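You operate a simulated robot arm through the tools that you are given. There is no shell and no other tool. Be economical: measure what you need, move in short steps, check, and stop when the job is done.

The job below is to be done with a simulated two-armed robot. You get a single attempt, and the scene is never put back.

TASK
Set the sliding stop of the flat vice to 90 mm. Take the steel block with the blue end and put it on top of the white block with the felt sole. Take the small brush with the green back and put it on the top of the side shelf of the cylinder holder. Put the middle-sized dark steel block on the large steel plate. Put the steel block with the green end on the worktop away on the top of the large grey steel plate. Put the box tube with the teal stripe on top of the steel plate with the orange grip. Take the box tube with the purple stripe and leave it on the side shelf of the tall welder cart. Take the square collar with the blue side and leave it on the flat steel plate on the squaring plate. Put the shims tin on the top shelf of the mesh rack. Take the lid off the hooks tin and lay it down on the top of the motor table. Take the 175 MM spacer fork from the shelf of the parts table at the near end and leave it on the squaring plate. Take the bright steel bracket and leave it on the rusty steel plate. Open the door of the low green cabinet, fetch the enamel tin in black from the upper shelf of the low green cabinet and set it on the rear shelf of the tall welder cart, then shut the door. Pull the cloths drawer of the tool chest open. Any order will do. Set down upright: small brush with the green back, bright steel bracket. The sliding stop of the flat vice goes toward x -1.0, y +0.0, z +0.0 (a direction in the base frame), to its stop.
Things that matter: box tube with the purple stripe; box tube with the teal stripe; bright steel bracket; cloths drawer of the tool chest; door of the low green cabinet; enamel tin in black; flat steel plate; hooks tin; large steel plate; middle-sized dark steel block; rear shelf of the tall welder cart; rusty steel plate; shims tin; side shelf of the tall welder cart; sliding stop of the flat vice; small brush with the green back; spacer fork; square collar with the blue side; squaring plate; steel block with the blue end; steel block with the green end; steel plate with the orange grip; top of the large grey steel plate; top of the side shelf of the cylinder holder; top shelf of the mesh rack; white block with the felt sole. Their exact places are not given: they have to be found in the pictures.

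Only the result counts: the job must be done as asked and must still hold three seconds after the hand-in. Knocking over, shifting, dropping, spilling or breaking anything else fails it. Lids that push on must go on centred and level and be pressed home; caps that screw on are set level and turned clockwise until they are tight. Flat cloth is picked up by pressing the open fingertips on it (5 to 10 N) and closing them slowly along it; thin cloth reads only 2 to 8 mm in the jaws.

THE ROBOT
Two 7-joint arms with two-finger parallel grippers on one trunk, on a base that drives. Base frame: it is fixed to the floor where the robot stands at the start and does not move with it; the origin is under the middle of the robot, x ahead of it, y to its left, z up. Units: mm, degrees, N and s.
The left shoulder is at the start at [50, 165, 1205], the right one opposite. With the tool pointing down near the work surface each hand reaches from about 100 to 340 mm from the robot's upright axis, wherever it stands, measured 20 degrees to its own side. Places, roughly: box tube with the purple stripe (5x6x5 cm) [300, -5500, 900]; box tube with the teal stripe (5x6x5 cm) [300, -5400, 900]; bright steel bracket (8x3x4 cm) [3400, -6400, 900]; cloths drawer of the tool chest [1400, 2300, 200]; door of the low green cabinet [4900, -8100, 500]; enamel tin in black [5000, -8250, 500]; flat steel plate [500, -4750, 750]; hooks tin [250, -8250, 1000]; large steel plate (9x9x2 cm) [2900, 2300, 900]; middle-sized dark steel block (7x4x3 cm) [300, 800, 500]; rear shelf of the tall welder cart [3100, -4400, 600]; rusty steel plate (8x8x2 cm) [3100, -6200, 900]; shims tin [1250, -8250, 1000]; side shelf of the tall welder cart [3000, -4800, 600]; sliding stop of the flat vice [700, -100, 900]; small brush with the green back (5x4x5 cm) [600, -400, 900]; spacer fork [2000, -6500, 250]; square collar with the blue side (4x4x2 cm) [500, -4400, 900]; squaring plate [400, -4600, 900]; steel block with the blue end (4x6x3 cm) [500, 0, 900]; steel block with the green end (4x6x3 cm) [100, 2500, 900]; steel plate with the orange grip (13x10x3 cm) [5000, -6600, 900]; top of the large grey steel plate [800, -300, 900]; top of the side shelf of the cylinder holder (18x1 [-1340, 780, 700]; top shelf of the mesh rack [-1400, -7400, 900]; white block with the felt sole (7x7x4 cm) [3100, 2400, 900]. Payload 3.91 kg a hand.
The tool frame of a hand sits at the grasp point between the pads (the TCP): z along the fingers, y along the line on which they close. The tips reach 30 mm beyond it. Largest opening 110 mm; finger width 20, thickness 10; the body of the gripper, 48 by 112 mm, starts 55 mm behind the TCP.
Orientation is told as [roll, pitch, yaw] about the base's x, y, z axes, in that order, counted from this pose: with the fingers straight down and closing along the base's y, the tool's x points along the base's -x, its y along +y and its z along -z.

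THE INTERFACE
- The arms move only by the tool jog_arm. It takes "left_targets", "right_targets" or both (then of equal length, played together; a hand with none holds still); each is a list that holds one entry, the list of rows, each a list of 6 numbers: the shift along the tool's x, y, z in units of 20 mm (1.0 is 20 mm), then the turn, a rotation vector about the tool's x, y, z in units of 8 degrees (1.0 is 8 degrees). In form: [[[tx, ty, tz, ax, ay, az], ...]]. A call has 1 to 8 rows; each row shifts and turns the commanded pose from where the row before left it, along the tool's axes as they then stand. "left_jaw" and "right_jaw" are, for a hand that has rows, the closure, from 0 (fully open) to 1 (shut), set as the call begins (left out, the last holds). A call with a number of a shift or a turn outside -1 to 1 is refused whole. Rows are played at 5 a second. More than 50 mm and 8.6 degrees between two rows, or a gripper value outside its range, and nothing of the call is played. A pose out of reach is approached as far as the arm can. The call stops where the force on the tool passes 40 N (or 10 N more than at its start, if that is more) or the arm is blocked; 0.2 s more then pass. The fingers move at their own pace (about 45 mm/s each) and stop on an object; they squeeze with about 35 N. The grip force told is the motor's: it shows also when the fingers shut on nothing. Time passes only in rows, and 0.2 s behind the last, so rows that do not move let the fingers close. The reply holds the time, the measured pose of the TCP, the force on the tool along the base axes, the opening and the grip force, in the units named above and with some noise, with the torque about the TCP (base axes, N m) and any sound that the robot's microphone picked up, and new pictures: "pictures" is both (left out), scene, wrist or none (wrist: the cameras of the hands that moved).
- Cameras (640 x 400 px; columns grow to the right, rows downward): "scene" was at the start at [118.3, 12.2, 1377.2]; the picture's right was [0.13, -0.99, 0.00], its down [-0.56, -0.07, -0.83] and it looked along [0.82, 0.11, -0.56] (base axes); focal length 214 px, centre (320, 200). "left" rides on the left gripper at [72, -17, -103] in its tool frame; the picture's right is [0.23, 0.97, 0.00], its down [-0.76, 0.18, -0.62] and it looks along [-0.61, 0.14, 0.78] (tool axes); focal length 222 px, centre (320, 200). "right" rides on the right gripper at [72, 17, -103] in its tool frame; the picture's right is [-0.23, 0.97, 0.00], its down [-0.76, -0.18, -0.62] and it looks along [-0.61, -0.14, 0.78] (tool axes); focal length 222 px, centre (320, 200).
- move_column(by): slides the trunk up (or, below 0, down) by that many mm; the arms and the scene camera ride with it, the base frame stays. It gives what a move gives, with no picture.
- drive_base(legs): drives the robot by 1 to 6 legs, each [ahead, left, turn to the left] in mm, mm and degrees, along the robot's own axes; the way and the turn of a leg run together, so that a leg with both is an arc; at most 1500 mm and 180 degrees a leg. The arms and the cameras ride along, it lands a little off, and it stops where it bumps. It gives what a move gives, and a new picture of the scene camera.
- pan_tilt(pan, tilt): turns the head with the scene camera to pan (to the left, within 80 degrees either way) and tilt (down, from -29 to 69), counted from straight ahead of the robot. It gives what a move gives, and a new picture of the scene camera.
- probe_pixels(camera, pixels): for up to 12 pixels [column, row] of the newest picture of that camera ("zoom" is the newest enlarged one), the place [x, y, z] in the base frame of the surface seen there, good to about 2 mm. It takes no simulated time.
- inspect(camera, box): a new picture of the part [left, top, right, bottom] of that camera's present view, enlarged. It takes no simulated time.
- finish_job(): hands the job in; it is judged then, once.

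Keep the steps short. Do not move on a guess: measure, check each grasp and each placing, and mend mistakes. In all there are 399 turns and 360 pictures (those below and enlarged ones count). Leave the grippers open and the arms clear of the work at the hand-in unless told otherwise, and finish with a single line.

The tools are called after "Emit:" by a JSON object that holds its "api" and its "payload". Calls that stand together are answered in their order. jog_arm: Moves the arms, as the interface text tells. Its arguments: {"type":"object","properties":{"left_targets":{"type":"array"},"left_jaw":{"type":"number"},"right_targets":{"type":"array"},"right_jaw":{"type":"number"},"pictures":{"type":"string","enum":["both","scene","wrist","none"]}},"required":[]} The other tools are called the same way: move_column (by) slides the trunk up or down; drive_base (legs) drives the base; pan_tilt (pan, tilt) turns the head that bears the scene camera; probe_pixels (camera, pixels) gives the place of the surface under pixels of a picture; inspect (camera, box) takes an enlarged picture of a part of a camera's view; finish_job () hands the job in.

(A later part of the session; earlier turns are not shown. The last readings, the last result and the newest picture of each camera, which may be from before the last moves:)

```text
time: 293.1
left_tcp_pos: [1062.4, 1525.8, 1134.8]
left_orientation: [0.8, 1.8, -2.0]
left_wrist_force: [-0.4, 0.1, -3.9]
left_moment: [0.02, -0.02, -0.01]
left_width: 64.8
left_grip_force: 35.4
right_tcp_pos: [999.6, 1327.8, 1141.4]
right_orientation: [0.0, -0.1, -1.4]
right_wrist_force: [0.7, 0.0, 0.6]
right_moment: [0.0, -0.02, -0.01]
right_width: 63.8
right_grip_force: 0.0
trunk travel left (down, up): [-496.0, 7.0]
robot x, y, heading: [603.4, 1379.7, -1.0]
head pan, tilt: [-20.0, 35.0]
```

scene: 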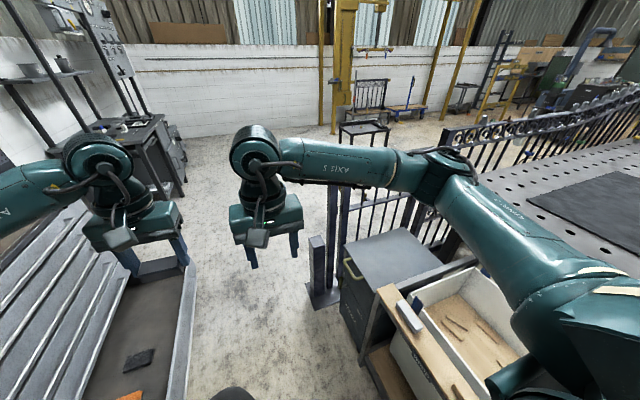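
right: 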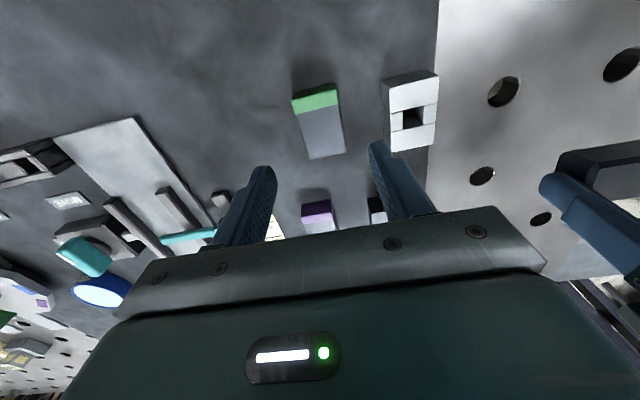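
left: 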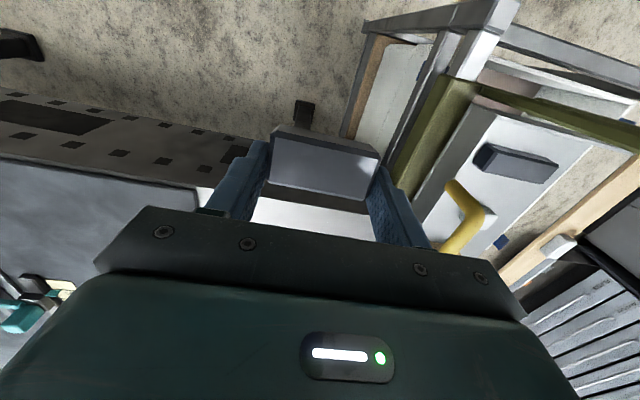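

Emit:
{"api": "drive_base", "payload": {"legs": [[1300, 55, 1], [1160, 0, 0], [0, 0, 90]]}}

Emit:
{"api": "pan_tilt", "payload": {"pan": 10, "tilt": 45}}

```text
time: 308.9
left_tcp_pos: [2888.6, 1837.6, 1135.2]
left_orientation: [0.8, 1.8, 89.2]
left_wrist_force: [-0.7, -0.3, -5.3]
left_moment: [0.04, 0.0, 0.0]
left_width: 64.6
left_grip_force: 35.0
right_tcp_pos: [3088.5, 1779.2, 1141.8]
right_orientation: [0.0, 0.0, 89.7]
right_wrist_force: [-0.6, 0.3, 0.0]
right_moment: [0.02, 0.0, -0.01]
right_width: 63.7
right_grip_force: 0.0
trunk travel left (down, up): [-496.0, 7.0]
robot x, y, heading: [3047.4, 1384.6, 90.0]
head pan, tilt: [-20.0, 35.0]
```

scene: 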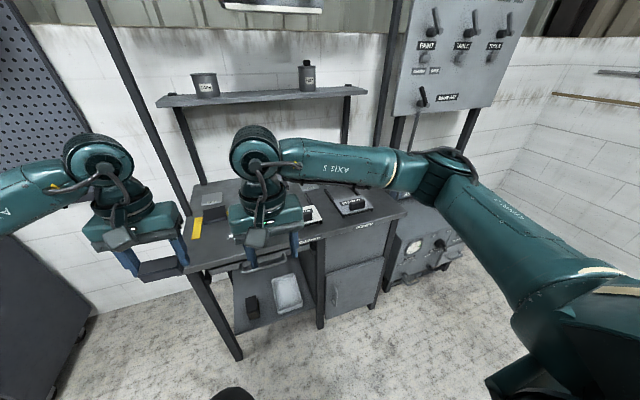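

```text
time: 309.9
left_tcp_pos: [2888.6, 1837.8, 1135.2]
left_orientation: [0.9, 1.7, 89.1]
left_wrist_force: [0.2, 0.5, -4.5]
left_moment: [0.03, 0.01, -0.01]
left_width: 64.7
left_grip_force: 35.0
right_tcp_pos: [3088.6, 1779.4, 1142.4]
right_orientation: [0.0, 0.0, 89.7]
right_wrist_force: [-0.3, 0.3, 0.1]
right_moment: [0.0, 0.0, 0.01]
right_width: 63.8
right_grip_force: 0.1
trunk travel left (down, up): [-496.0, 7.0]
robot x, y, heading: [3044.6, 1386.7, 90.2]
head pan, tilt: [10.0, 45.0]
```

scene: 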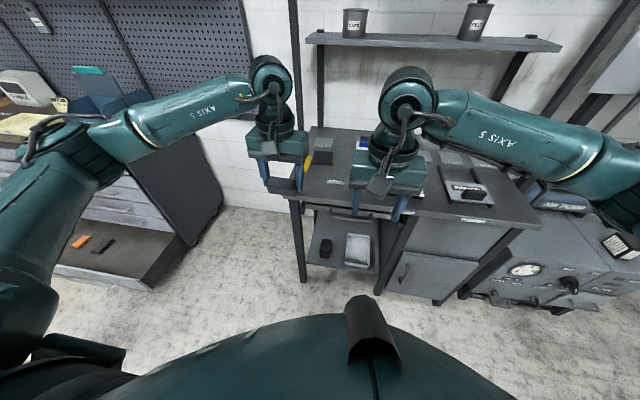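

Emit:
{"api": "drive_base", "payload": {"legs": [[362, -14, 0]]}}

Emit:
{"api": "jog_arm", "payload": {"left_targets": [[[-0.5, 0, 1, 0, 0, 0], [-0.5, 0, 1, 0, 0, 0], [-1, 0, 1, 0, 0, 0], [-1, 0, 1, 0, 0, 0], [-1, 0, 1, 0, 0, 0], [-1, 0, 0, 0, 0, 0], [0, 0, 0, 0, 0.65, 0], [0, 0, 0, 0, 0.65, 0]]], "pictures": "wrist"}}

```text
time: 312.2
left_tcp_pos: [2899.1, 2201.2, 1135.5]
left_orientation: [0.8, 2.0, 89.5]
left_wrist_force: [0.1, -1.3, -4.0]
left_moment: [0.0, 0.0, 0.01]
left_width: 64.4
left_grip_force: 35.5
right_tcp_pos: [3099.4, 2141.9, 1142.5]
right_orientation: [0.0, 0.0, 90.0]
right_wrist_force: [-0.3, 0.8, 0.0]
right_moment: [-0.04, -0.02, -0.03]
right_width: 63.6
right_grip_force: 0.0
trunk travel left (down, up): [-496.0, 7.0]
robot x, y, heading: [3060.7, 1745.3, 90.5]
head pan, tilt: [10.0, 45.0]
```

scene: 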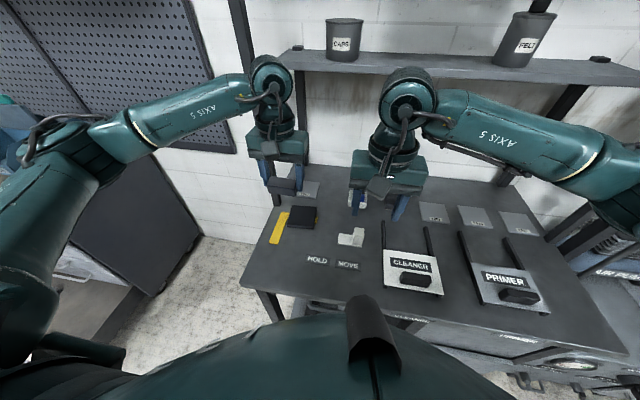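

```text
time: 314.0
left_tcp_pos: [2899.3, 2297.1, 1033.4]
left_orientation: [0.8, 12.3, 89.4]
left_wrist_force: [0.6, 0.4, -3.9]
left_moment: [0.01, 0.02, 0.0]
left_width: 64.5
left_grip_force: 35.3
right_tcp_pos: [3100.3, 2141.6, 1141.6]
right_orientation: [0.0, 0.0, 89.9]
right_wrist_force: [-0.4, 0.0, -0.4]
right_moment: [0.04, -0.02, -0.01]
right_width: 63.7
right_grip_force: 0.1
trunk travel left (down, up): [-496.0, 7.0]
robot x, y, heading: [3059.2, 1742.3, 90.2]
head pan, tilt: [10.0, 45.0]
```

left: 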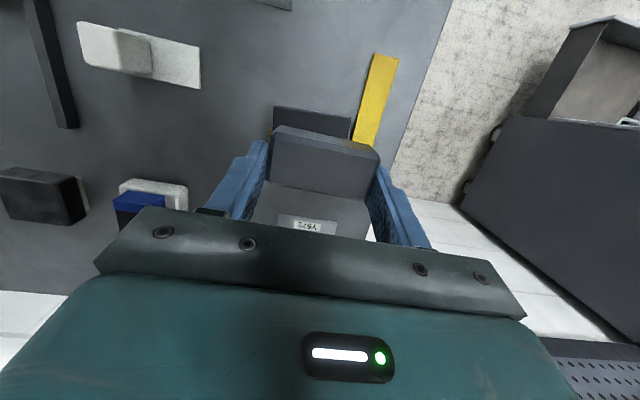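

I probe the held block's top face to check that it is level.

Emit:
{"api": "inspect", "payload": {"camera": "left", "box": [240, 100, 400, 220]}}

Emit:
{"api": "probe_pixels", "payload": {"camera": "left", "pixels": [[285, 145], [355, 160], [278, 178], [360, 190], [320, 165], [310, 125], [278, 110], [345, 120], [300, 200]]}}

```text
3.33 times, centred on (320, 160) of left
```

zoom: 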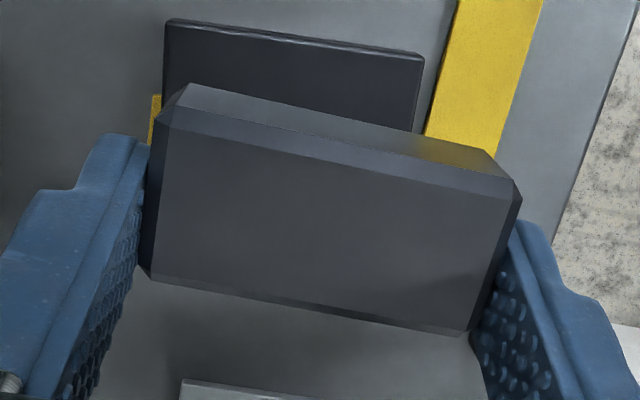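

```text
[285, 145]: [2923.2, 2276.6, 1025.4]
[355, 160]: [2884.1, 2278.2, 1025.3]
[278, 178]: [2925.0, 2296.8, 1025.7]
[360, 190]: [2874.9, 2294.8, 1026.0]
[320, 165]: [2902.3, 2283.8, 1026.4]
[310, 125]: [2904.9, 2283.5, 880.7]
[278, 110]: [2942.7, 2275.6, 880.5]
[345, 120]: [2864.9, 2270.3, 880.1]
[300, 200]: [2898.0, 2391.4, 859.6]
```

The block is level. I move 13 mm forward and down 100 mm, straight down in base terms.

Emit:
{"api": "jog_arm", "payload": {"left_targets": [[[-0.636, -0.2, -0.135, 0, 0, 0], [-0.208, 0, 0.978, 0, 0, 0], [-0.208, 0, 0.978, 0, 0, 0], [-0.208, 0, 0.978, 0, 0, 0], [-0.208, 0, 0.978, 0, 0, 0], [-0.208, 0, 0.978, 0, 0, 0]]], "pictures": "wrist"}}

Emit:
{"api": "probe_pixels", "payload": {"camera": "left", "pixels": [[285, 145], [355, 160], [278, 178], [360, 190]]}}

```text
time: 315.4
left_tcp_pos: [2900.2, 2307.2, 930.9]
left_orientation: [0.8, 12.2, 89.5]
left_wrist_force: [0.7, 0.6, -4.5]
left_moment: [0.04, 0.0, 0.02]
left_width: 64.5
left_grip_force: 35.4
right_tcp_pos: [3099.3, 2141.6, 1142.9]
right_orientation: [0.0, -0.1, 90.0]
right_wrist_force: [-0.2, 0.2, -0.6]
right_moment: [0.03, 0.01, 0.01]
right_width: 63.9
right_grip_force: 0.1
trunk travel left (down, up): [-496.0, 7.0]
robot x, y, heading: [3059.5, 1743.0, 90.2]
head pan, tilt: [10.0, 45.0]
```

left: 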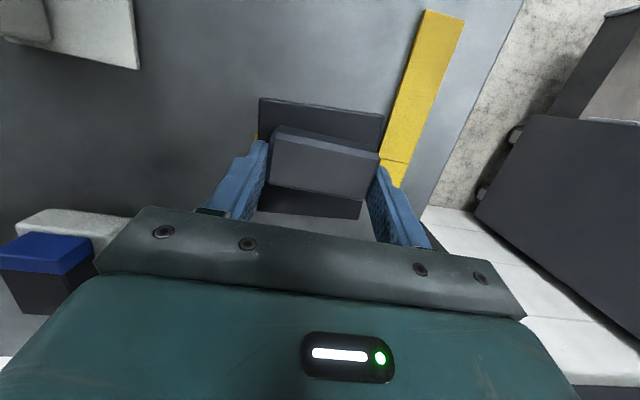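

```text
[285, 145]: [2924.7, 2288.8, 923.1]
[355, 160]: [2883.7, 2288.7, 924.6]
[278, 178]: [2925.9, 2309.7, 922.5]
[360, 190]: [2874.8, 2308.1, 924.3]
```

Over the plate centre. I creep to contact.

Emit:
{"api": "jog_arm", "payload": {"left_targets": [[[-0.104, 0, 0.489, 0, 0, 0], [-0.021, 0, 0.098, 0, 0, 0]]], "pictures": "none"}}

Emit:
{"api": "jog_arm", "payload": {"left_targets": [[[-0.01, 0, 0.05, 0, 0, 0], [-0.01, 0, 0.05, 0, 0, 0]]], "pictures": "none"}}

```text
time: 316.0
left_tcp_pos: [2901.5, 2309.1, 919.0]
left_orientation: [0.8, 12.2, 89.6]
left_wrist_force: [-0.6, 0.5, -3.9]
left_moment: [0.04, 0.02, 0.0]
left_width: 64.5
left_grip_force: 35.3
right_tcp_pos: [3100.0, 2141.2, 1141.7]
right_orientation: [0.1, 0.0, 90.1]
right_wrist_force: [0.2, -0.4, -0.4]
right_moment: [0.0, 0.0, 0.01]
right_width: 64.0
right_grip_force: 0.1
trunk travel left (down, up): [-496.0, 7.0]
robot x, y, heading: [3058.0, 1746.6, 90.4]
head pan, tilt: [10.0, 45.0]
```

```text
time: 316.6
left_tcp_pos: [2900.8, 2308.4, 917.7]
left_orientation: [0.9, 12.2, 89.4]
left_wrist_force: [0.5, 0.3, -4.4]
left_moment: [0.05, 0.02, 0.0]
left_width: 64.6
left_grip_force: 35.7
right_tcp_pos: [3099.7, 2140.9, 1141.3]
right_orientation: [0.0, 0.0, 90.0]
right_wrist_force: [-1.2, -0.6, 0.7]
right_moment: [-0.01, 0.02, 0.0]
right_width: 63.7
right_grip_force: 0.1
trunk travel left (down, up): [-496.0, 7.0]
robot x, y, heading: [3060.8, 1744.4, 90.2]
head pan, tilt: [10.0, 45.0]
```

Emit:
{"api": "jog_arm", "payload": {"left_targets": [[[-0.01, 0, 0.05, 0, 0, 0], [-0.01, 0, 0.05, 0, 0, 0], [-0.01, 0, 0.05, 0, 0, 0]]], "pictures": "none"}}

```text
time: 317.4
left_tcp_pos: [2900.2, 2308.0, 916.2]
left_orientation: [0.9, 12.2, 89.5]
left_wrist_force: [-0.1, 0.1, 1.1]
left_moment: [0.01, -0.16, -0.02]
left_width: 64.6
left_grip_force: 35.2
right_tcp_pos: [3099.6, 2141.5, 1143.2]
right_orientation: [0.0, -0.1, 90.0]
right_wrist_force: [0.4, 0.4, 0.1]
right_moment: [0.0, 0.0, -0.02]
right_width: 63.5
right_grip_force: 0.0
trunk travel left (down, up): [-496.0, 7.0]
robot x, y, heading: [3060.2, 1741.6, 90.4]
head pan, tilt: [10.0, 45.0]
```

Contact. I open and rise straight up.

Emit:
{"api": "jog_arm", "payload": {"left_targets": [[[0, 0, 0.03, 0, 0, 0], [0, 0, 0, 0, 0, 0], [0, 0, 0, 0, 0, 0], [0.1, 0, -0.489, 0, 0, 0], [0.208, 0, -0.978, 0, 0, 0], [0.208, 0, -0.978, 0, 0, 0], [0.208, 0, -0.978, 0, 0, 0], [0.208, 0, -0.978, 0, 0, 0]]], "left_jaw": 0.22, "pictures": "wrist"}}

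```text
time: 319.2
left_tcp_pos: [2902.7, 2308.8, 1005.6]
left_orientation: [0.7, 12.3, 89.5]
left_wrist_force: [-0.6, 0.1, -0.1]
left_moment: [0.03, -0.01, -0.01]
left_width: 85.6
left_grip_force: 0.0
right_tcp_pos: [3098.6, 2141.1, 1142.6]
right_orientation: [0.0, 0.0, 90.0]
right_wrist_force: [0.0, 0.4, -0.3]
right_moment: [-0.01, -0.02, 0.0]
right_width: 63.9
right_grip_force: 0.1
trunk travel left (down, up): [-496.0, 7.0]
robot x, y, heading: [3060.9, 1742.9, 90.2]
head pan, tilt: [10.0, 45.0]
```

left: 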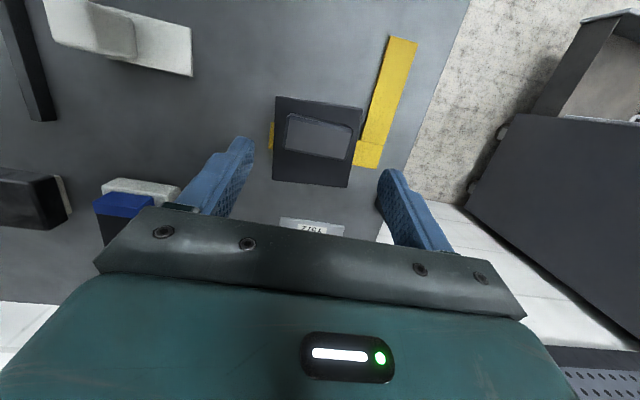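

The dark block lies centred on the plate. I straighten and retract the left hand, back off, turn south and look at the way.

Emit:
{"api": "jog_arm", "payload": {"left_targets": [[[0.208, 0, -0.978, 0, -0.75, 0], [0, 0, -1, 0, -0.75, 0], [1, 0, -1, 0, 0, 0], [1, 0, -1, 0, 0, 0], [1, 0, -1, 0, 0, 0], [1, 0, 0, 0, 0, 0], [1, 0, 0, 0, 0, 0], [1, 0, 0, 0, 0, 0]]], "pictures": "none"}}

Emit:
{"api": "drive_base", "payload": {"legs": [[-350, 0, 0], [0, 300, -180]]}}

Emit:
{"api": "pan_tilt", "payload": {"pan": 0, "tilt": 10}}

```text
time: 321.0
left_tcp_pos: [2903.0, 2191.3, 1105.8]
left_orientation: [0.8, 0.2, 89.4]
left_wrist_force: [0.2, -0.5, -0.2]
left_moment: [-0.02, 0.01, -0.01]
left_width: 85.8
left_grip_force: 0.1
right_tcp_pos: [3099.4, 2140.8, 1141.9]
right_orientation: [-0.1, 0.0, 89.9]
right_wrist_force: [0.2, -0.1, 0.8]
right_moment: [-0.01, 0.03, -0.03]
right_width: 63.8
right_grip_force: 0.0
trunk travel left (down, up): [-496.0, 7.0]
robot x, y, heading: [3057.6, 1744.6, 90.3]
head pan, tilt: [10.0, 45.0]
```

```text
time: 330.6
left_tcp_pos: [3220.8, 1140.6, 1105.2]
left_orientation: [0.8, 0.2, -89.9]
left_wrist_force: [0.0, -0.9, -0.7]
left_moment: [0.0, 0.0, 0.0]
left_width: 85.6
left_grip_force: 0.1
right_tcp_pos: [3024.0, 1188.3, 1142.2]
right_orientation: [0.1, -0.1, -89.3]
right_wrist_force: [-0.1, -0.4, 0.3]
right_moment: [0.02, -0.01, 0.02]
right_width: 63.9
right_grip_force: 0.0
trunk travel left (down, up): [-496.0, 7.0]
robot x, y, heading: [3059.0, 1586.9, -88.7]
head pan, tilt: [10.0, 45.0]
cut short: leg 2
```

scene: 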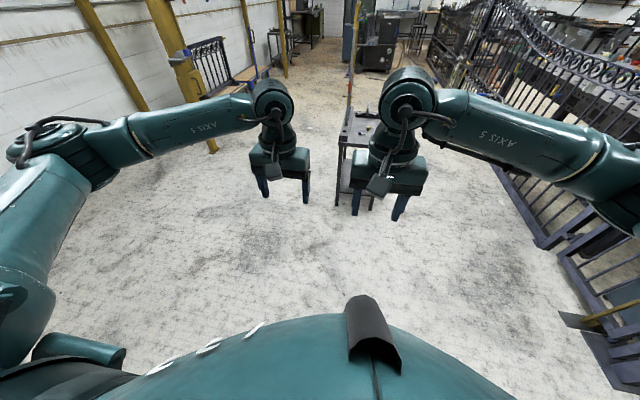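

```text
time: 331.6
left_tcp_pos: [3222.0, 1142.0, 1105.0]
left_orientation: [0.8, 0.2, -89.9]
left_wrist_force: [0.7, 0.0, -0.4]
left_moment: [0.01, -0.01, -0.02]
left_width: 85.8
left_grip_force: 0.1
right_tcp_pos: [3024.1, 1187.7, 1142.0]
right_orientation: [-0.1, 0.0, -89.4]
right_wrist_force: [-0.5, 0.3, -0.3]
right_moment: [0.03, 0.03, 0.01]
right_width: 64.0
right_grip_force: 0.1
trunk travel left (down, up): [-496.0, 7.0]
robot x, y, heading: [3055.4, 1583.9, -89.2]
head pan, tilt: [0.0, 10.0]
```

scene: 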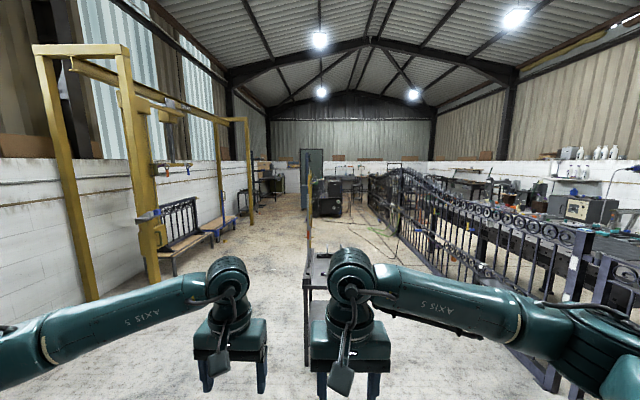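

The corridor to the south is open left of a small stand. I probe the stand, the gantry and things further on.

Emit:
{"api": "probe_pixels", "payload": {"camera": "scene", "pixels": [[315, 270], [305, 300], [345, 270], [155, 260], [240, 225], [325, 200], [275, 250], [270, 215], [380, 215], [260, 190], [300, 175], [430, 260]]}}

```text
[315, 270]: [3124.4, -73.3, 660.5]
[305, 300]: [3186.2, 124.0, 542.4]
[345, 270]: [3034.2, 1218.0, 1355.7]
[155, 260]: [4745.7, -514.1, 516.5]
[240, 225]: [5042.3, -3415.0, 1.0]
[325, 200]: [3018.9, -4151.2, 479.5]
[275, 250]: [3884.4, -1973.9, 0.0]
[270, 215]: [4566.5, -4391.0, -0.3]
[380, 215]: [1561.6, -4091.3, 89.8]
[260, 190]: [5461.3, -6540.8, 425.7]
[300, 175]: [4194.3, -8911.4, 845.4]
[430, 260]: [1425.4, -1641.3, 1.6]
```

I pass the stand on its left side and drive south, then look again.

Emit:
{"api": "drive_base", "payload": {"legs": [[0, 750, 0], [1500, 0, -0.5], [1500, 0, 0], [700, 0, 0]]}}

Emit:
{"api": "pan_tilt", "payload": {"pan": -35, "tilt": 20}}

```text
time: 356.2
left_tcp_pos: [3978.3, -2559.9, 1105.4]
left_orientation: [0.9, 0.1, -90.8]
left_wrist_force: [0.6, -1.0, -0.5]
left_moment: [0.01, -0.01, 0.0]
left_width: 85.9
left_grip_force: 0.2
right_tcp_pos: [3781.8, -2509.7, 1141.3]
right_orientation: [0.0, -0.1, -90.2]
right_wrist_force: [0.1, -1.0, -0.5]
right_moment: [0.05, -0.01, 0.0]
right_width: 63.8
right_grip_force: 0.1
trunk travel left (down, up): [-496.0, 7.0]
robot x, y, heading: [3826.1, -2113.8, -90.0]
head pan, tilt: [0.0, 10.0]
```

scene: 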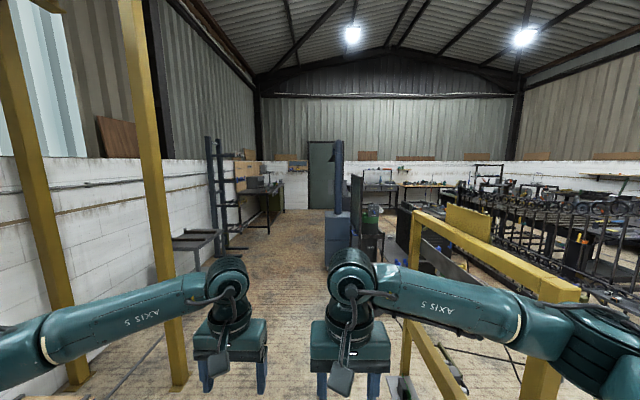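

```text
time: 357.3
left_tcp_pos: [3979.7, -2560.7, 1106.3]
left_orientation: [0.7, 0.2, -90.8]
left_wrist_force: [0.2, -0.2, -0.5]
left_moment: [0.0, -0.02, 0.01]
left_width: 85.7
left_grip_force: 0.0
right_tcp_pos: [3781.9, -2508.6, 1142.1]
right_orientation: [0.0, 0.0, -90.1]
right_wrist_force: [0.3, 1.1, 0.0]
right_moment: [0.01, 0.03, 0.0]
right_width: 63.9
right_grip_force: 0.0
trunk travel left (down, up): [-496.0, 7.0]
robot x, y, heading: [3824.2, -2114.5, -90.0]
head pan, tilt: [-35.0, 20.0]
```

scene: 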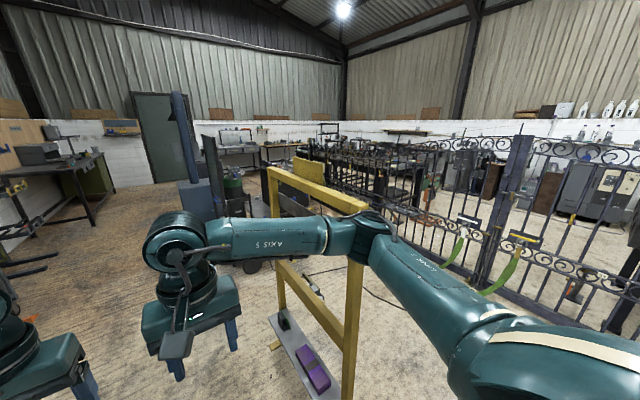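

I probe the positions of the yellow frame, the tall cabinet and the fence.

Emit:
{"api": "probe_pixels", "payload": {"camera": "scene", "pixels": [[345, 390], [280, 230], [270, 180], [305, 355], [200, 190], [235, 195], [380, 190], [340, 180], [430, 190], [510, 230], [225, 265], [330, 150]]}}

```text
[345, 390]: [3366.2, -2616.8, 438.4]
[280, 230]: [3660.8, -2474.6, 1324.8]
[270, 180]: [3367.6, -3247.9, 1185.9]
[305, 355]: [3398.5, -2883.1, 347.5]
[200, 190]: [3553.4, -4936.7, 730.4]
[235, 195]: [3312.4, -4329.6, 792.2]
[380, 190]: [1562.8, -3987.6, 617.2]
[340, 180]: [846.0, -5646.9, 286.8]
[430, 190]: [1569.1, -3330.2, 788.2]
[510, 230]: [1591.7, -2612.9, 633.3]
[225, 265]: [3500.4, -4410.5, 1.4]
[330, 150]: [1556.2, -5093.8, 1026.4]
```

I shift to x≈4200 and continue south to reach the bench with the bracket.

Emit:
{"api": "drive_base", "payload": {"legs": [[300, 375, 0], [1500, 0, 0], [1400, 0, 0]]}}

Emit:
{"api": "pan_tilt", "payload": {"pan": -30, "tilt": 25}}

```text
time: 374.8
left_tcp_pos: [4390.2, -5763.8, 1106.1]
left_orientation: [0.8, 0.2, -90.3]
left_wrist_force: [-0.6, -0.8, 0.6]
left_moment: [0.01, -0.04, 0.01]
left_width: 85.7
left_grip_force: 0.1
right_tcp_pos: [4193.5, -5716.8, 1141.8]
right_orientation: [0.0, 0.0, -89.7]
right_wrist_force: [-0.3, 0.2, -0.1]
right_moment: [0.0, -0.05, 0.02]
right_width: 63.7
right_grip_force: 0.0
trunk travel left (down, up): [-496.0, 7.0]
robot x, y, heading: [4233.4, -5316.5, -89.5]
head pan, tilt: [-35.0, 20.0]
```

scene: 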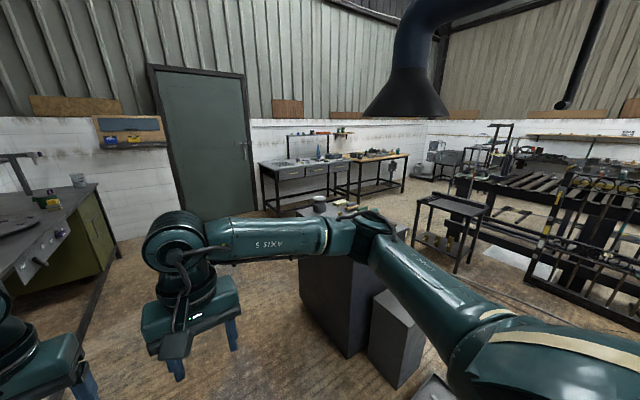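

```text
time: 375.4
left_tcp_pos: [4390.8, -5765.0, 1105.6]
left_orientation: [0.8, 0.2, -90.3]
left_wrist_force: [0.2, 0.3, 0.0]
left_moment: [0.0, 0.0, 0.0]
left_width: 86.1
left_grip_force: 0.1
right_tcp_pos: [4192.7, -5715.0, 1141.6]
right_orientation: [0.0, 0.0, -89.6]
right_wrist_force: [0.4, -0.2, -0.2]
right_moment: [-0.01, -0.02, -0.02]
right_width: 63.6
right_grip_force: 0.0
trunk travel left (down, up): [-496.0, 7.0]
robot x, y, heading: [4228.5, -5321.7, -89.2]
head pan, tilt: [-30.0, 25.0]
```

scene: 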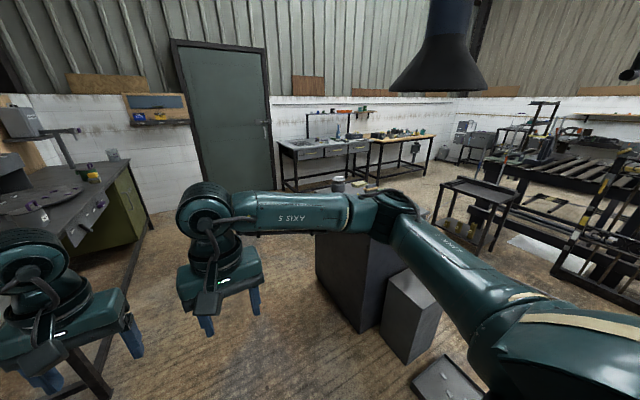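

Emit:
{"api": "inspect", "payload": {"camera": "scene", "box": [300, 160, 460, 260]}}

Emit:
{"api": "probe_pixels", "payload": {"camera": "scene", "pixels": [[360, 300], [370, 320], [410, 340], [338, 186], [425, 290], [320, 270], [100, 225], [60, 195], [90, 178], [150, 215], [60, 375], [465, 190]]}}

```text
4.00 times, centred on (380, 210) of scene
```

zoom: 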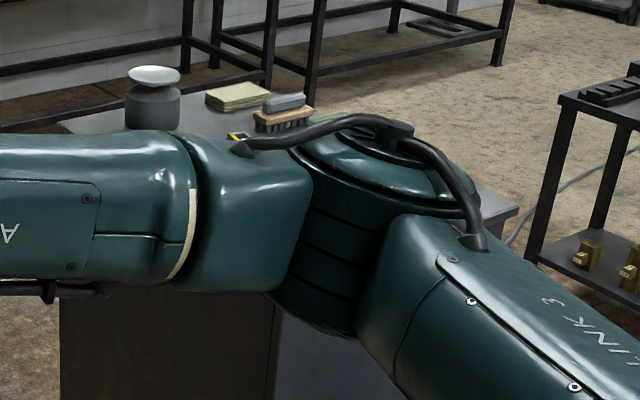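

```text
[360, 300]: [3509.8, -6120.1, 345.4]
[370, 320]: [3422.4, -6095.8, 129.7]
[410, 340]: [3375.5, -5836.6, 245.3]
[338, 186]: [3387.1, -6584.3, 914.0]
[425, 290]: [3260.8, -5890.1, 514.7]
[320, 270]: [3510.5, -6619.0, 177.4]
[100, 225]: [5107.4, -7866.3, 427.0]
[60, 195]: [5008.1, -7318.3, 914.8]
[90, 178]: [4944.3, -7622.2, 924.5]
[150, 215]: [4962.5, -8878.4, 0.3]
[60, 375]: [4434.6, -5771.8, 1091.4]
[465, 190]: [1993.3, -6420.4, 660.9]
```

I drive to the east side of the forge, facing it, and look at its top.

Emit:
{"api": "drive_base", "payload": {"legs": [[1000, 280, -90]]}}

Emit:
{"api": "pan_tilt", "payload": {"pan": 0, "tilt": 35}}

```text
time: 380.5
left_tcp_pos: [3357.7, -6267.3, 1105.4]
left_orientation: [0.8, 0.2, 179.0]
left_wrist_force: [-0.6, -0.3, 0.1]
left_moment: [0.0, 0.01, -0.02]
left_width: 85.8
left_grip_force: 0.0
right_tcp_pos: [3407.4, -6069.8, 1142.3]
right_orientation: [0.0, 0.0, 179.7]
right_wrist_force: [0.7, -0.2, -0.1]
right_moment: [0.0, 0.01, 0.01]
right_width: 63.9
right_grip_force: 0.0
trunk travel left (down, up): [-496.0, 7.0]
robot x, y, heading: [3805.3, -6110.3, -180.1]
head pan, tilt: [-30.0, 25.0]
stopped in leg 1: the robot was blocked; the commanded pose is now the measured one
```

scene: 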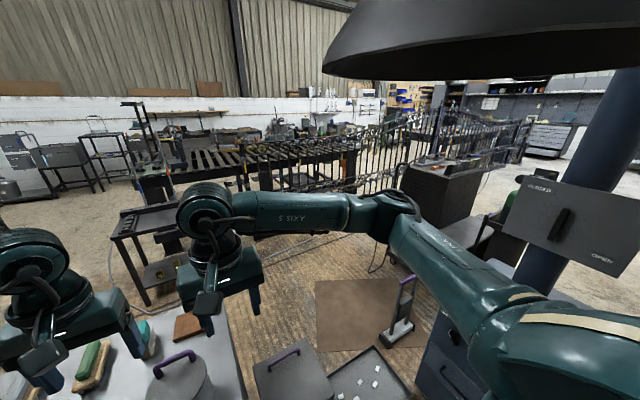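

```text
time: 381.5
left_tcp_pos: [3357.0, -6266.7, 1104.9]
left_orientation: [0.9, 0.2, 179.0]
left_wrist_force: [0.0, 0.0, 0.3]
left_moment: [0.02, -0.01, 0.02]
left_width: 85.6
left_grip_force: 0.1
right_tcp_pos: [3407.8, -6070.0, 1142.7]
right_orientation: [0.0, 0.0, 179.6]
right_wrist_force: [-0.2, 1.4, 0.1]
right_moment: [0.02, 0.02, 0.02]
right_width: 63.7
right_grip_force: 0.0
trunk travel left (down, up): [-496.0, 7.0]
robot x, y, heading: [3807.1, -6109.3, -180.1]
head pan, tilt: [0.0, 35.0]
```

scene: 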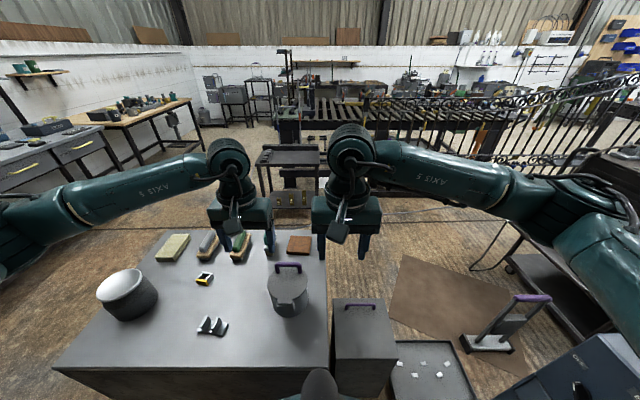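

Emit:
{"api": "inspect", "payload": {"camera": "scene", "box": [150, 220, 330, 350]}}

Emit:
{"api": "probe_pixels", "payload": {"camera": "scene", "pixels": [[292, 237], [310, 237], [289, 250], [310, 250], [300, 243], [204, 328], [222, 328], [212, 318], [212, 335], [300, 350], [240, 310], [288, 270]]}}

```text
3.08 times, centred on (240, 285) of scene
```

zoom: 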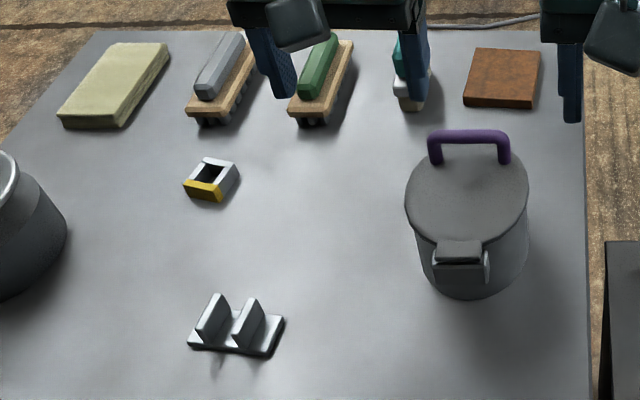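

```text
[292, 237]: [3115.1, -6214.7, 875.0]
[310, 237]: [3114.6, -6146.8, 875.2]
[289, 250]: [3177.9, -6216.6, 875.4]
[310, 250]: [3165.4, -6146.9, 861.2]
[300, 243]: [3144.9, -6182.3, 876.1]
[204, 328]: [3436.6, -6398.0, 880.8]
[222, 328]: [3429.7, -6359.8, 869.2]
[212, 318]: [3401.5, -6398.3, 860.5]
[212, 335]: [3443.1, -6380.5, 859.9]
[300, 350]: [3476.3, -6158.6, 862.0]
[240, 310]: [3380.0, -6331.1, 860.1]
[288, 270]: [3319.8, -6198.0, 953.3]
```

The bracket is at about (3432, −6383) and the rusty plate's top centre at (3146, −6182, 875). I back off slightly and strafe so that the left hand is above the bracket, then look.

Emit:
{"api": "drive_base", "payload": {"legs": [[-12, 0, 0], [0, 115, 0]]}}

Emit:
{"api": "jog_arm", "payload": {"left_targets": [[[1, 0, 0.5, 0, 0, 0], [1, 0, 0.5, 0, 0, 0], [1, 0, 0.5, 0, 0, 0], [0.5, 0, 0.5, 0, 0, 0]]], "left_jaw": 0.3, "pictures": "wrist"}}

```text
time: 383.5
left_tcp_pos: [3367.8, -6379.6, 1106.2]
left_orientation: [0.7, 0.2, 179.0]
left_wrist_force: [0.1, -0.2, 0.1]
left_moment: [0.01, 0.0, 0.0]
left_width: 85.7
left_grip_force: 0.1
right_tcp_pos: [3419.9, -6183.6, 1141.4]
right_orientation: [0.0, 0.0, 179.7]
right_wrist_force: [0.0, -0.1, -0.4]
right_moment: [0.02, -0.02, 0.02]
right_width: 63.8
right_grip_force: 0.0
trunk travel left (down, up): [-496.0, 7.0]
robot x, y, heading: [3814.8, -6224.0, 179.7]
head pan, tilt: [0.0, 35.0]
```

scene: 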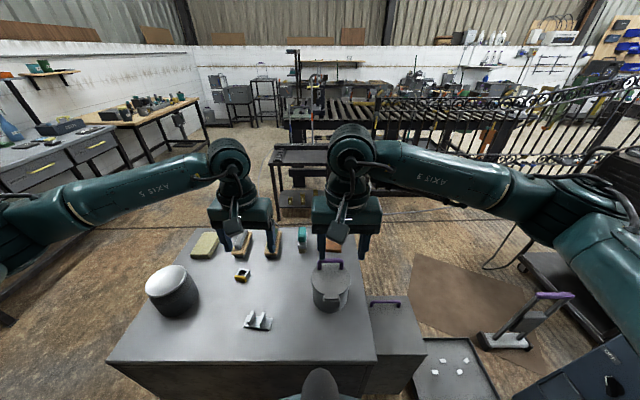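

```text
time: 384.5
left_tcp_pos: [3438.3, -6381.0, 1065.7]
left_orientation: [0.7, 0.2, 179.0]
left_wrist_force: [-0.5, 0.0, -0.1]
left_moment: [-0.02, 0.02, -0.01]
left_width: 77.1
left_grip_force: 0.2
right_tcp_pos: [3419.3, -6184.4, 1142.4]
right_orientation: [0.1, 0.1, 179.6]
right_wrist_force: [0.4, 0.1, 0.1]
right_moment: [-0.01, -0.01, 0.03]
right_width: 63.6
right_grip_force: 0.0
trunk travel left (down, up): [-496.0, 7.0]
robot x, y, heading: [3817.6, -6225.6, 179.8]
head pan, tilt: [0.0, 35.0]
```

left: 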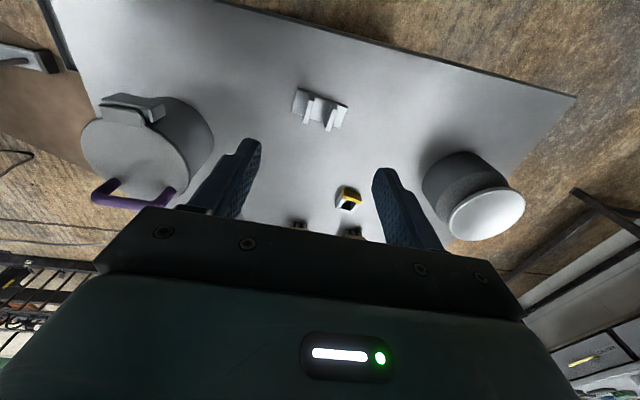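

Emit:
{"api": "inspect", "payload": {"camera": "left", "box": [270, 70, 370, 145]}}

Emit:
{"api": "probe_pixels", "payload": {"camera": "zoom", "pixels": [[150, 150], [180, 230], [450, 260], [235, 180], [275, 230], [230, 280], [365, 200], [400, 240], [375, 300], [260, 200], [385, 250], [300, 260]]}}

```text
5.33 times, centred on (320, 108) of left
```

zoom: 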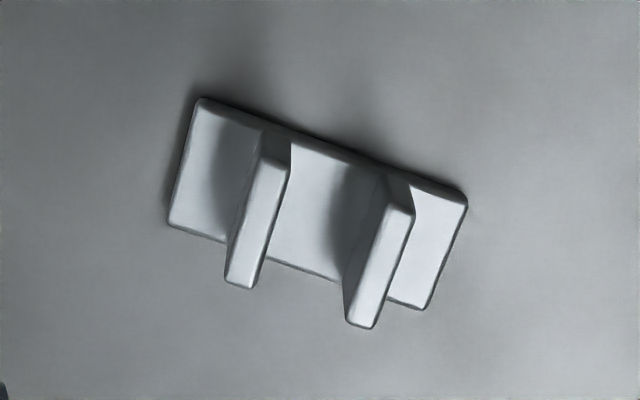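

```text
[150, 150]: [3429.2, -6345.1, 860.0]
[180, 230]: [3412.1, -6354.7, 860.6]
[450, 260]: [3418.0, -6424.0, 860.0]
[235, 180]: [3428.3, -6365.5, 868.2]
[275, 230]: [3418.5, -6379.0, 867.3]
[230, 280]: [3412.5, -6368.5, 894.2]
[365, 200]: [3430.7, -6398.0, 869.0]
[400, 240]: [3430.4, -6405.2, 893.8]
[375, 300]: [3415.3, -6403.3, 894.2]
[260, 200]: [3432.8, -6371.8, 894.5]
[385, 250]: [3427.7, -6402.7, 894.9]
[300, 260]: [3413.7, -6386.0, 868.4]
```

The bracket: uprights spaced 43 mm outside, tops z 894, base top z 868, turned about 8°. I turn the hand 8° and come down over the uprights.

Emit:
{"api": "jog_arm", "payload": {"left_targets": [[[-0.7, 0.35, 1, 0, 0, 1], [0, 0, 1, 0, 0, 0], [0, 0, 1, 0, 0, 0], [0, 0, 1, 0, 0, 0], [0, 0, 1, 0, 0, 0], [0, 0, 1, 0, 0, 0], [0, 0, 1, 0, 0, 0]]], "left_jaw": 0.36, "pictures": "wrist"}}

```text
time: 386.1
left_tcp_pos: [3424.5, -6391.1, 925.7]
left_orientation: [0.9, 0.3, 170.9]
left_wrist_force: [-0.9, -0.1, 0.5]
left_moment: [0.01, 0.04, 0.01]
left_width: 70.7
left_grip_force: 0.1
right_tcp_pos: [3419.2, -6183.3, 1142.0]
right_orientation: [0.0, 0.1, 179.6]
right_wrist_force: [-0.8, -0.6, 0.1]
right_moment: [-0.01, -0.01, 0.01]
right_width: 63.9
right_grip_force: 0.0
trunk travel left (down, up): [-496.0, 7.0]
robot x, y, heading: [3815.4, -6229.2, 179.7]
head pan, tilt: [0.0, 35.0]
```

left: 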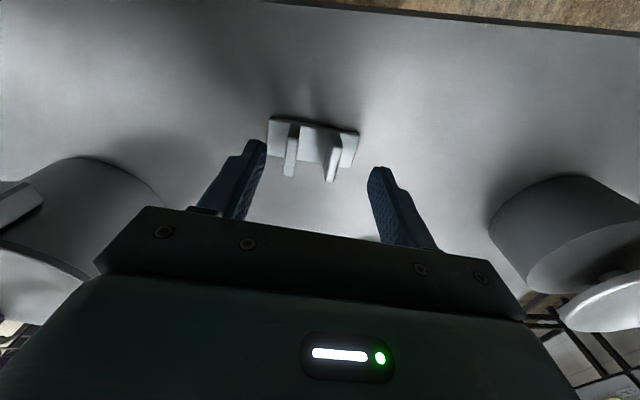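

Emit:
{"api": "jog_arm", "payload": {"left_targets": [[[0, -0.12, 0.6, 0, 0, 0], [0, 0, 0.5, 0, 0, 0]]], "pictures": "none"}}

Emit:
{"api": "jog_arm", "payload": {"left_targets": [[[0, 0, 0, 0, 0, 0], [0, 0, 0, 0, 0, 0], [0, 0, 0, 0, 0, 0], [0, 0, 0, 0, 0, 0], [0, 0, -0.5, 0, 0, 0], [0, 0, -1, 0, 0, 0], [0, 0, -1, 0, 0, 0], [0, 0, -1, 0, 0, 0]]], "left_jaw": 1, "pictures": "wrist"}}

```text
time: 386.7
left_tcp_pos: [3424.6, -6390.4, 902.5]
left_orientation: [0.8, 0.3, 170.9]
left_wrist_force: [0.1, 0.6, -0.7]
left_moment: [0.04, 0.01, -0.02]
left_width: 70.3
left_grip_force: 0.1
right_tcp_pos: [3419.9, -6183.2, 1142.4]
right_orientation: [-0.1, 0.1, 179.7]
right_wrist_force: [0.0, 0.5, 0.5]
right_moment: [0.0, 0.01, -0.01]
right_width: 63.8
right_grip_force: 0.0
trunk travel left (down, up): [-496.0, 7.0]
robot x, y, heading: [3816.3, -6227.8, 180.0]
head pan, tilt: [0.0, 35.0]
```

```text
time: 388.5
left_tcp_pos: [3425.2, -6388.7, 973.3]
left_orientation: [0.8, 0.4, 170.9]
left_wrist_force: [0.6, 0.0, -2.7]
left_moment: [0.0, -0.01, 0.05]
left_width: 37.5
left_grip_force: 35.1
right_tcp_pos: [3419.8, -6182.3, 1142.2]
right_orientation: [0.0, 0.0, 179.7]
right_wrist_force: [1.0, -0.6, 0.1]
right_moment: [0.02, -0.01, -0.02]
right_width: 63.9
right_grip_force: 0.1
trunk travel left (down, up): [-496.0, 7.0]
robot x, y, heading: [3814.3, -6229.3, 180.0]
head pan, tilt: [0.0, 35.0]
```

left: 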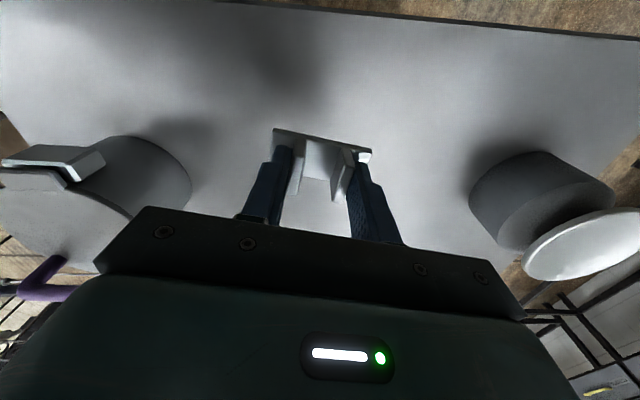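

The bracket is held (43 mm below TCP to its bottom). I raise it over the lidded pot, strafe right, and reach forward to the rusty plate.

Emit:
{"api": "jog_arm", "payload": {"left_targets": [[[0, 0, -1, 0, 0, -1], [0, 0, -1, 0, 0, 0], [0, 0, -1, 0, 0, 0], [0, 0, -1, 0, 0, 0], [0, 0, -1, 0, 0, 0], [0, 0, -1, 0, 0, 0]]], "pictures": "none"}}

Emit:
{"api": "drive_base", "payload": {"legs": [[4, -205, 0]]}}

Emit:
{"api": "jog_arm", "payload": {"left_targets": [[[-1, 0, 0, 0, 0, 0], [-1, 0, 0, 0, 0, 0], [-1, 0, 0, 0, 0, 0], [-1, 0, 0, 0, 0, 0], [-1, 0, 0, 0, 0, 0], [-1, 0, 0, 0, 0, 0], [-1, 0, 0, 0, 0, 0], [-1, 0, 0, 0, 0, 0]]], "pictures": "none"}}

Emit:
{"api": "jog_arm", "payload": {"left_targets": [[[-0.5, 0, 1, 0, 0, 0], [-0.5, 0, 1, 0, 0, 0], [-1, 0, 1, 0, 0, 0], [-1, 0, 0, 0, 0, 0], [-1, 0, 0, 0, 0, 0], [-1, 0, 0, 0, 0, 0]]], "pictures": "wrist"}}

```text
time: 389.9
left_tcp_pos: [3423.4, -6385.6, 1093.3]
left_orientation: [0.8, 0.3, 179.0]
left_wrist_force: [-0.2, -0.3, -2.0]
left_moment: [-0.02, -0.03, 0.01]
left_width: 37.4
left_grip_force: 34.6
right_tcp_pos: [3419.5, -6183.2, 1142.7]
right_orientation: [0.0, 0.0, 179.6]
right_wrist_force: [1.0, -0.2, 0.2]
right_moment: [-0.04, 0.04, -0.04]
right_width: 63.8
right_grip_force: 0.1
trunk travel left (down, up): [-496.0, 7.0]
robot x, y, heading: [3814.0, -6226.5, 179.8]
head pan, tilt: [0.0, 35.0]
```

```text
time: 392.3
left_tcp_pos: [3419.9, -6183.9, 1092.7]
left_orientation: [0.8, 0.3, 179.3]
left_wrist_force: [-0.3, -0.3, -2.4]
left_moment: [0.01, -0.03, 0.01]
left_width: 37.7
left_grip_force: 35.5
right_tcp_pos: [3414.6, -5982.6, 1140.7]
right_orientation: [0.0, 0.0, 179.9]
right_wrist_force: [-0.1, -0.7, -0.4]
right_moment: [0.0, -0.03, -0.03]
right_width: 63.9
right_grip_force: 0.1
trunk travel left (down, up): [-496.0, 7.0]
robot x, y, heading: [3811.2, -6025.4, -179.7]
head pan, tilt: [0.0, 35.0]
```

scene: 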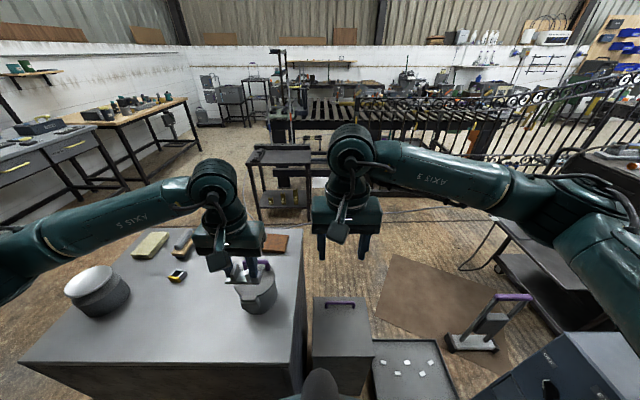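

```text
time: 394.1
left_tcp_pos: [3257.5, -6183.0, 1090.8]
left_orientation: [0.8, 0.3, 179.3]
left_wrist_force: [0.5, 0.1, -2.2]
left_moment: [0.01, -0.01, 0.0]
left_width: 37.7
left_grip_force: 34.1
right_tcp_pos: [3414.3, -5981.0, 1142.3]
right_orientation: [-0.1, 0.0, 179.9]
right_wrist_force: [-0.1, 0.6, 0.3]
right_moment: [0.02, 0.0, -0.01]
right_width: 63.6
right_grip_force: 0.1
trunk travel left (down, up): [-496.0, 7.0]
robot x, y, heading: [3812.3, -6022.7, -179.8]
head pan, tilt: [0.0, 35.0]
```

```text
time: 395.5
left_tcp_pos: [3160.1, -6179.2, 1032.5]
left_orientation: [0.9, 0.2, 179.1]
left_wrist_force: [0.0, 0.3, -2.6]
left_moment: [0.06, 0.0, 0.03]
left_width: 37.4
left_grip_force: 35.0
right_tcp_pos: [3415.0, -5980.7, 1141.2]
right_orientation: [0.1, 0.0, 179.9]
right_wrist_force: [0.2, 0.7, -0.5]
right_moment: [0.0, 0.01, -0.02]
right_width: 64.0
right_grip_force: 0.1
trunk travel left (down, up): [-496.0, 7.0]
robot x, y, heading: [3816.3, -6024.3, -179.6]
head pan, tilt: [0.0, 35.0]
```

left: 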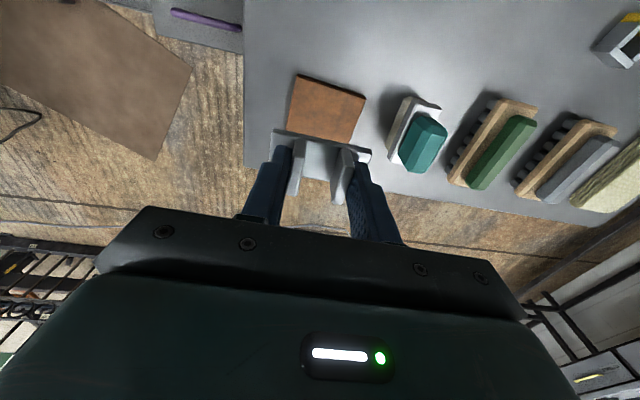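

Over the plate. I lower 100 mm with a slight forward correction.

Emit:
{"api": "jog_arm", "payload": {"left_targets": [[[-0.1, 0.1, 1, 0, 0, 0], [-0.1, 0, 1, 0, 0, 0], [-0.1, 0, 1, 0, 0, 0], [-0.1, 0, 1, 0, 0, 0], [-0.1, 0, 1, 0, 0, 0], [0, 0, 0.4, 0, 0, 0]]], "pictures": "wrist"}}

Emit:
{"api": "probe_pixels", "payload": {"camera": "left", "pixels": [[285, 128], [365, 140], [300, 110], [345, 115], [370, 150], [278, 140]]}}

```text
time: 396.9
left_tcp_pos: [3177.5, -6186.5, 924.1]
left_orientation: [0.8, 0.3, 179.3]
left_wrist_force: [0.3, 0.8, -3.0]
left_moment: [0.03, 0.01, 0.0]
left_width: 37.6
left_grip_force: 34.8
left hand out of reach, approached as far as the arm can: row 2, 3, 4, 5
right_tcp_pos: [3413.7, -5982.1, 1142.4]
right_orientation: [-0.1, 0.0, 179.8]
right_wrist_force: [0.6, -0.3, -0.2]
right_moment: [0.01, 0.03, -0.02]
right_width: 63.9
right_grip_force: 0.0
trunk travel left (down, up): [-496.0, 7.0]
robot x, y, heading: [3809.6, -6022.8, -180.0]
head pan, tilt: [0.0, 35.0]
```

left: 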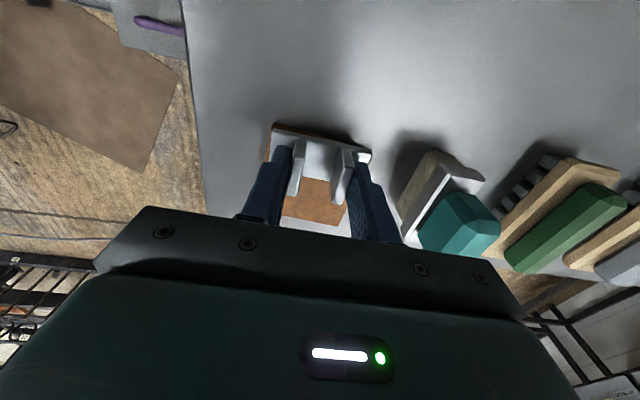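

```text
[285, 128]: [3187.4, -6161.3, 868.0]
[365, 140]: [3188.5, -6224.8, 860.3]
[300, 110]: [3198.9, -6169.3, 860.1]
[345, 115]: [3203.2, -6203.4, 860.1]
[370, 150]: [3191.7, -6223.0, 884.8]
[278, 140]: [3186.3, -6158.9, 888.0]
```

The arm is at its limit with the trunk this high. I raise the hand, lower the trunk 110 mm, and reach again.

Emit:
{"api": "jog_arm", "payload": {"left_targets": [[[0, 0, -1, 0, 0, 0], [0, -0.2, -1, 0, 0, 0], [-0.4, 0, -1, 0, 0, 0], [-0.4, 0, -1, 0, 0, 0], [-0.4, 0, -1, 0, 0, 0], [-0.4, 0, -1, 0, 0, 0]]], "pictures": "none"}}

Emit:
{"api": "move_column", "payload": {"by": -110}}

```text
time: 398.3
left_tcp_pos: [3158.9, -6180.7, 1046.1]
left_orientation: [0.8, 0.3, 179.3]
left_wrist_force: [-0.3, 0.1, -2.7]
left_moment: [0.01, 0.01, -0.02]
left_width: 37.4
left_grip_force: 35.2
left hand out of reach, approached as far as the arm can: row 5, 6
right_tcp_pos: [3414.0, -5980.8, 1142.2]
right_orientation: [0.1, -0.1, 179.8]
right_wrist_force: [0.3, -1.2, 0.3]
right_moment: [0.0, 0.01, -0.01]
right_width: 64.0
right_grip_force: 0.1
trunk travel left (down, up): [-496.0, 7.0]
robot x, y, heading: [3811.9, -6021.2, -179.8]
head pan, tilt: [0.0, 35.0]
```

```text
time: 399.7
left_tcp_pos: [3158.0, -6180.9, 937.1]
left_orientation: [0.8, 0.3, 179.3]
left_wrist_force: [-0.2, -0.5, -2.2]
left_moment: [-0.01, -0.02, 0.02]
left_width: 37.4
left_grip_force: 34.9
right_tcp_pos: [3414.7, -5982.2, 1033.8]
right_orientation: [0.0, 0.0, 179.8]
right_wrist_force: [-0.3, 1.0, -0.6]
right_moment: [-0.01, -0.01, -0.02]
right_width: 63.6
right_grip_force: 0.1
trunk travel left (down, up): [-386.0, 117.0]
robot x, y, heading: [3814.8, -6022.5, -179.8]
head pan, tilt: [0.0, 35.0]
```

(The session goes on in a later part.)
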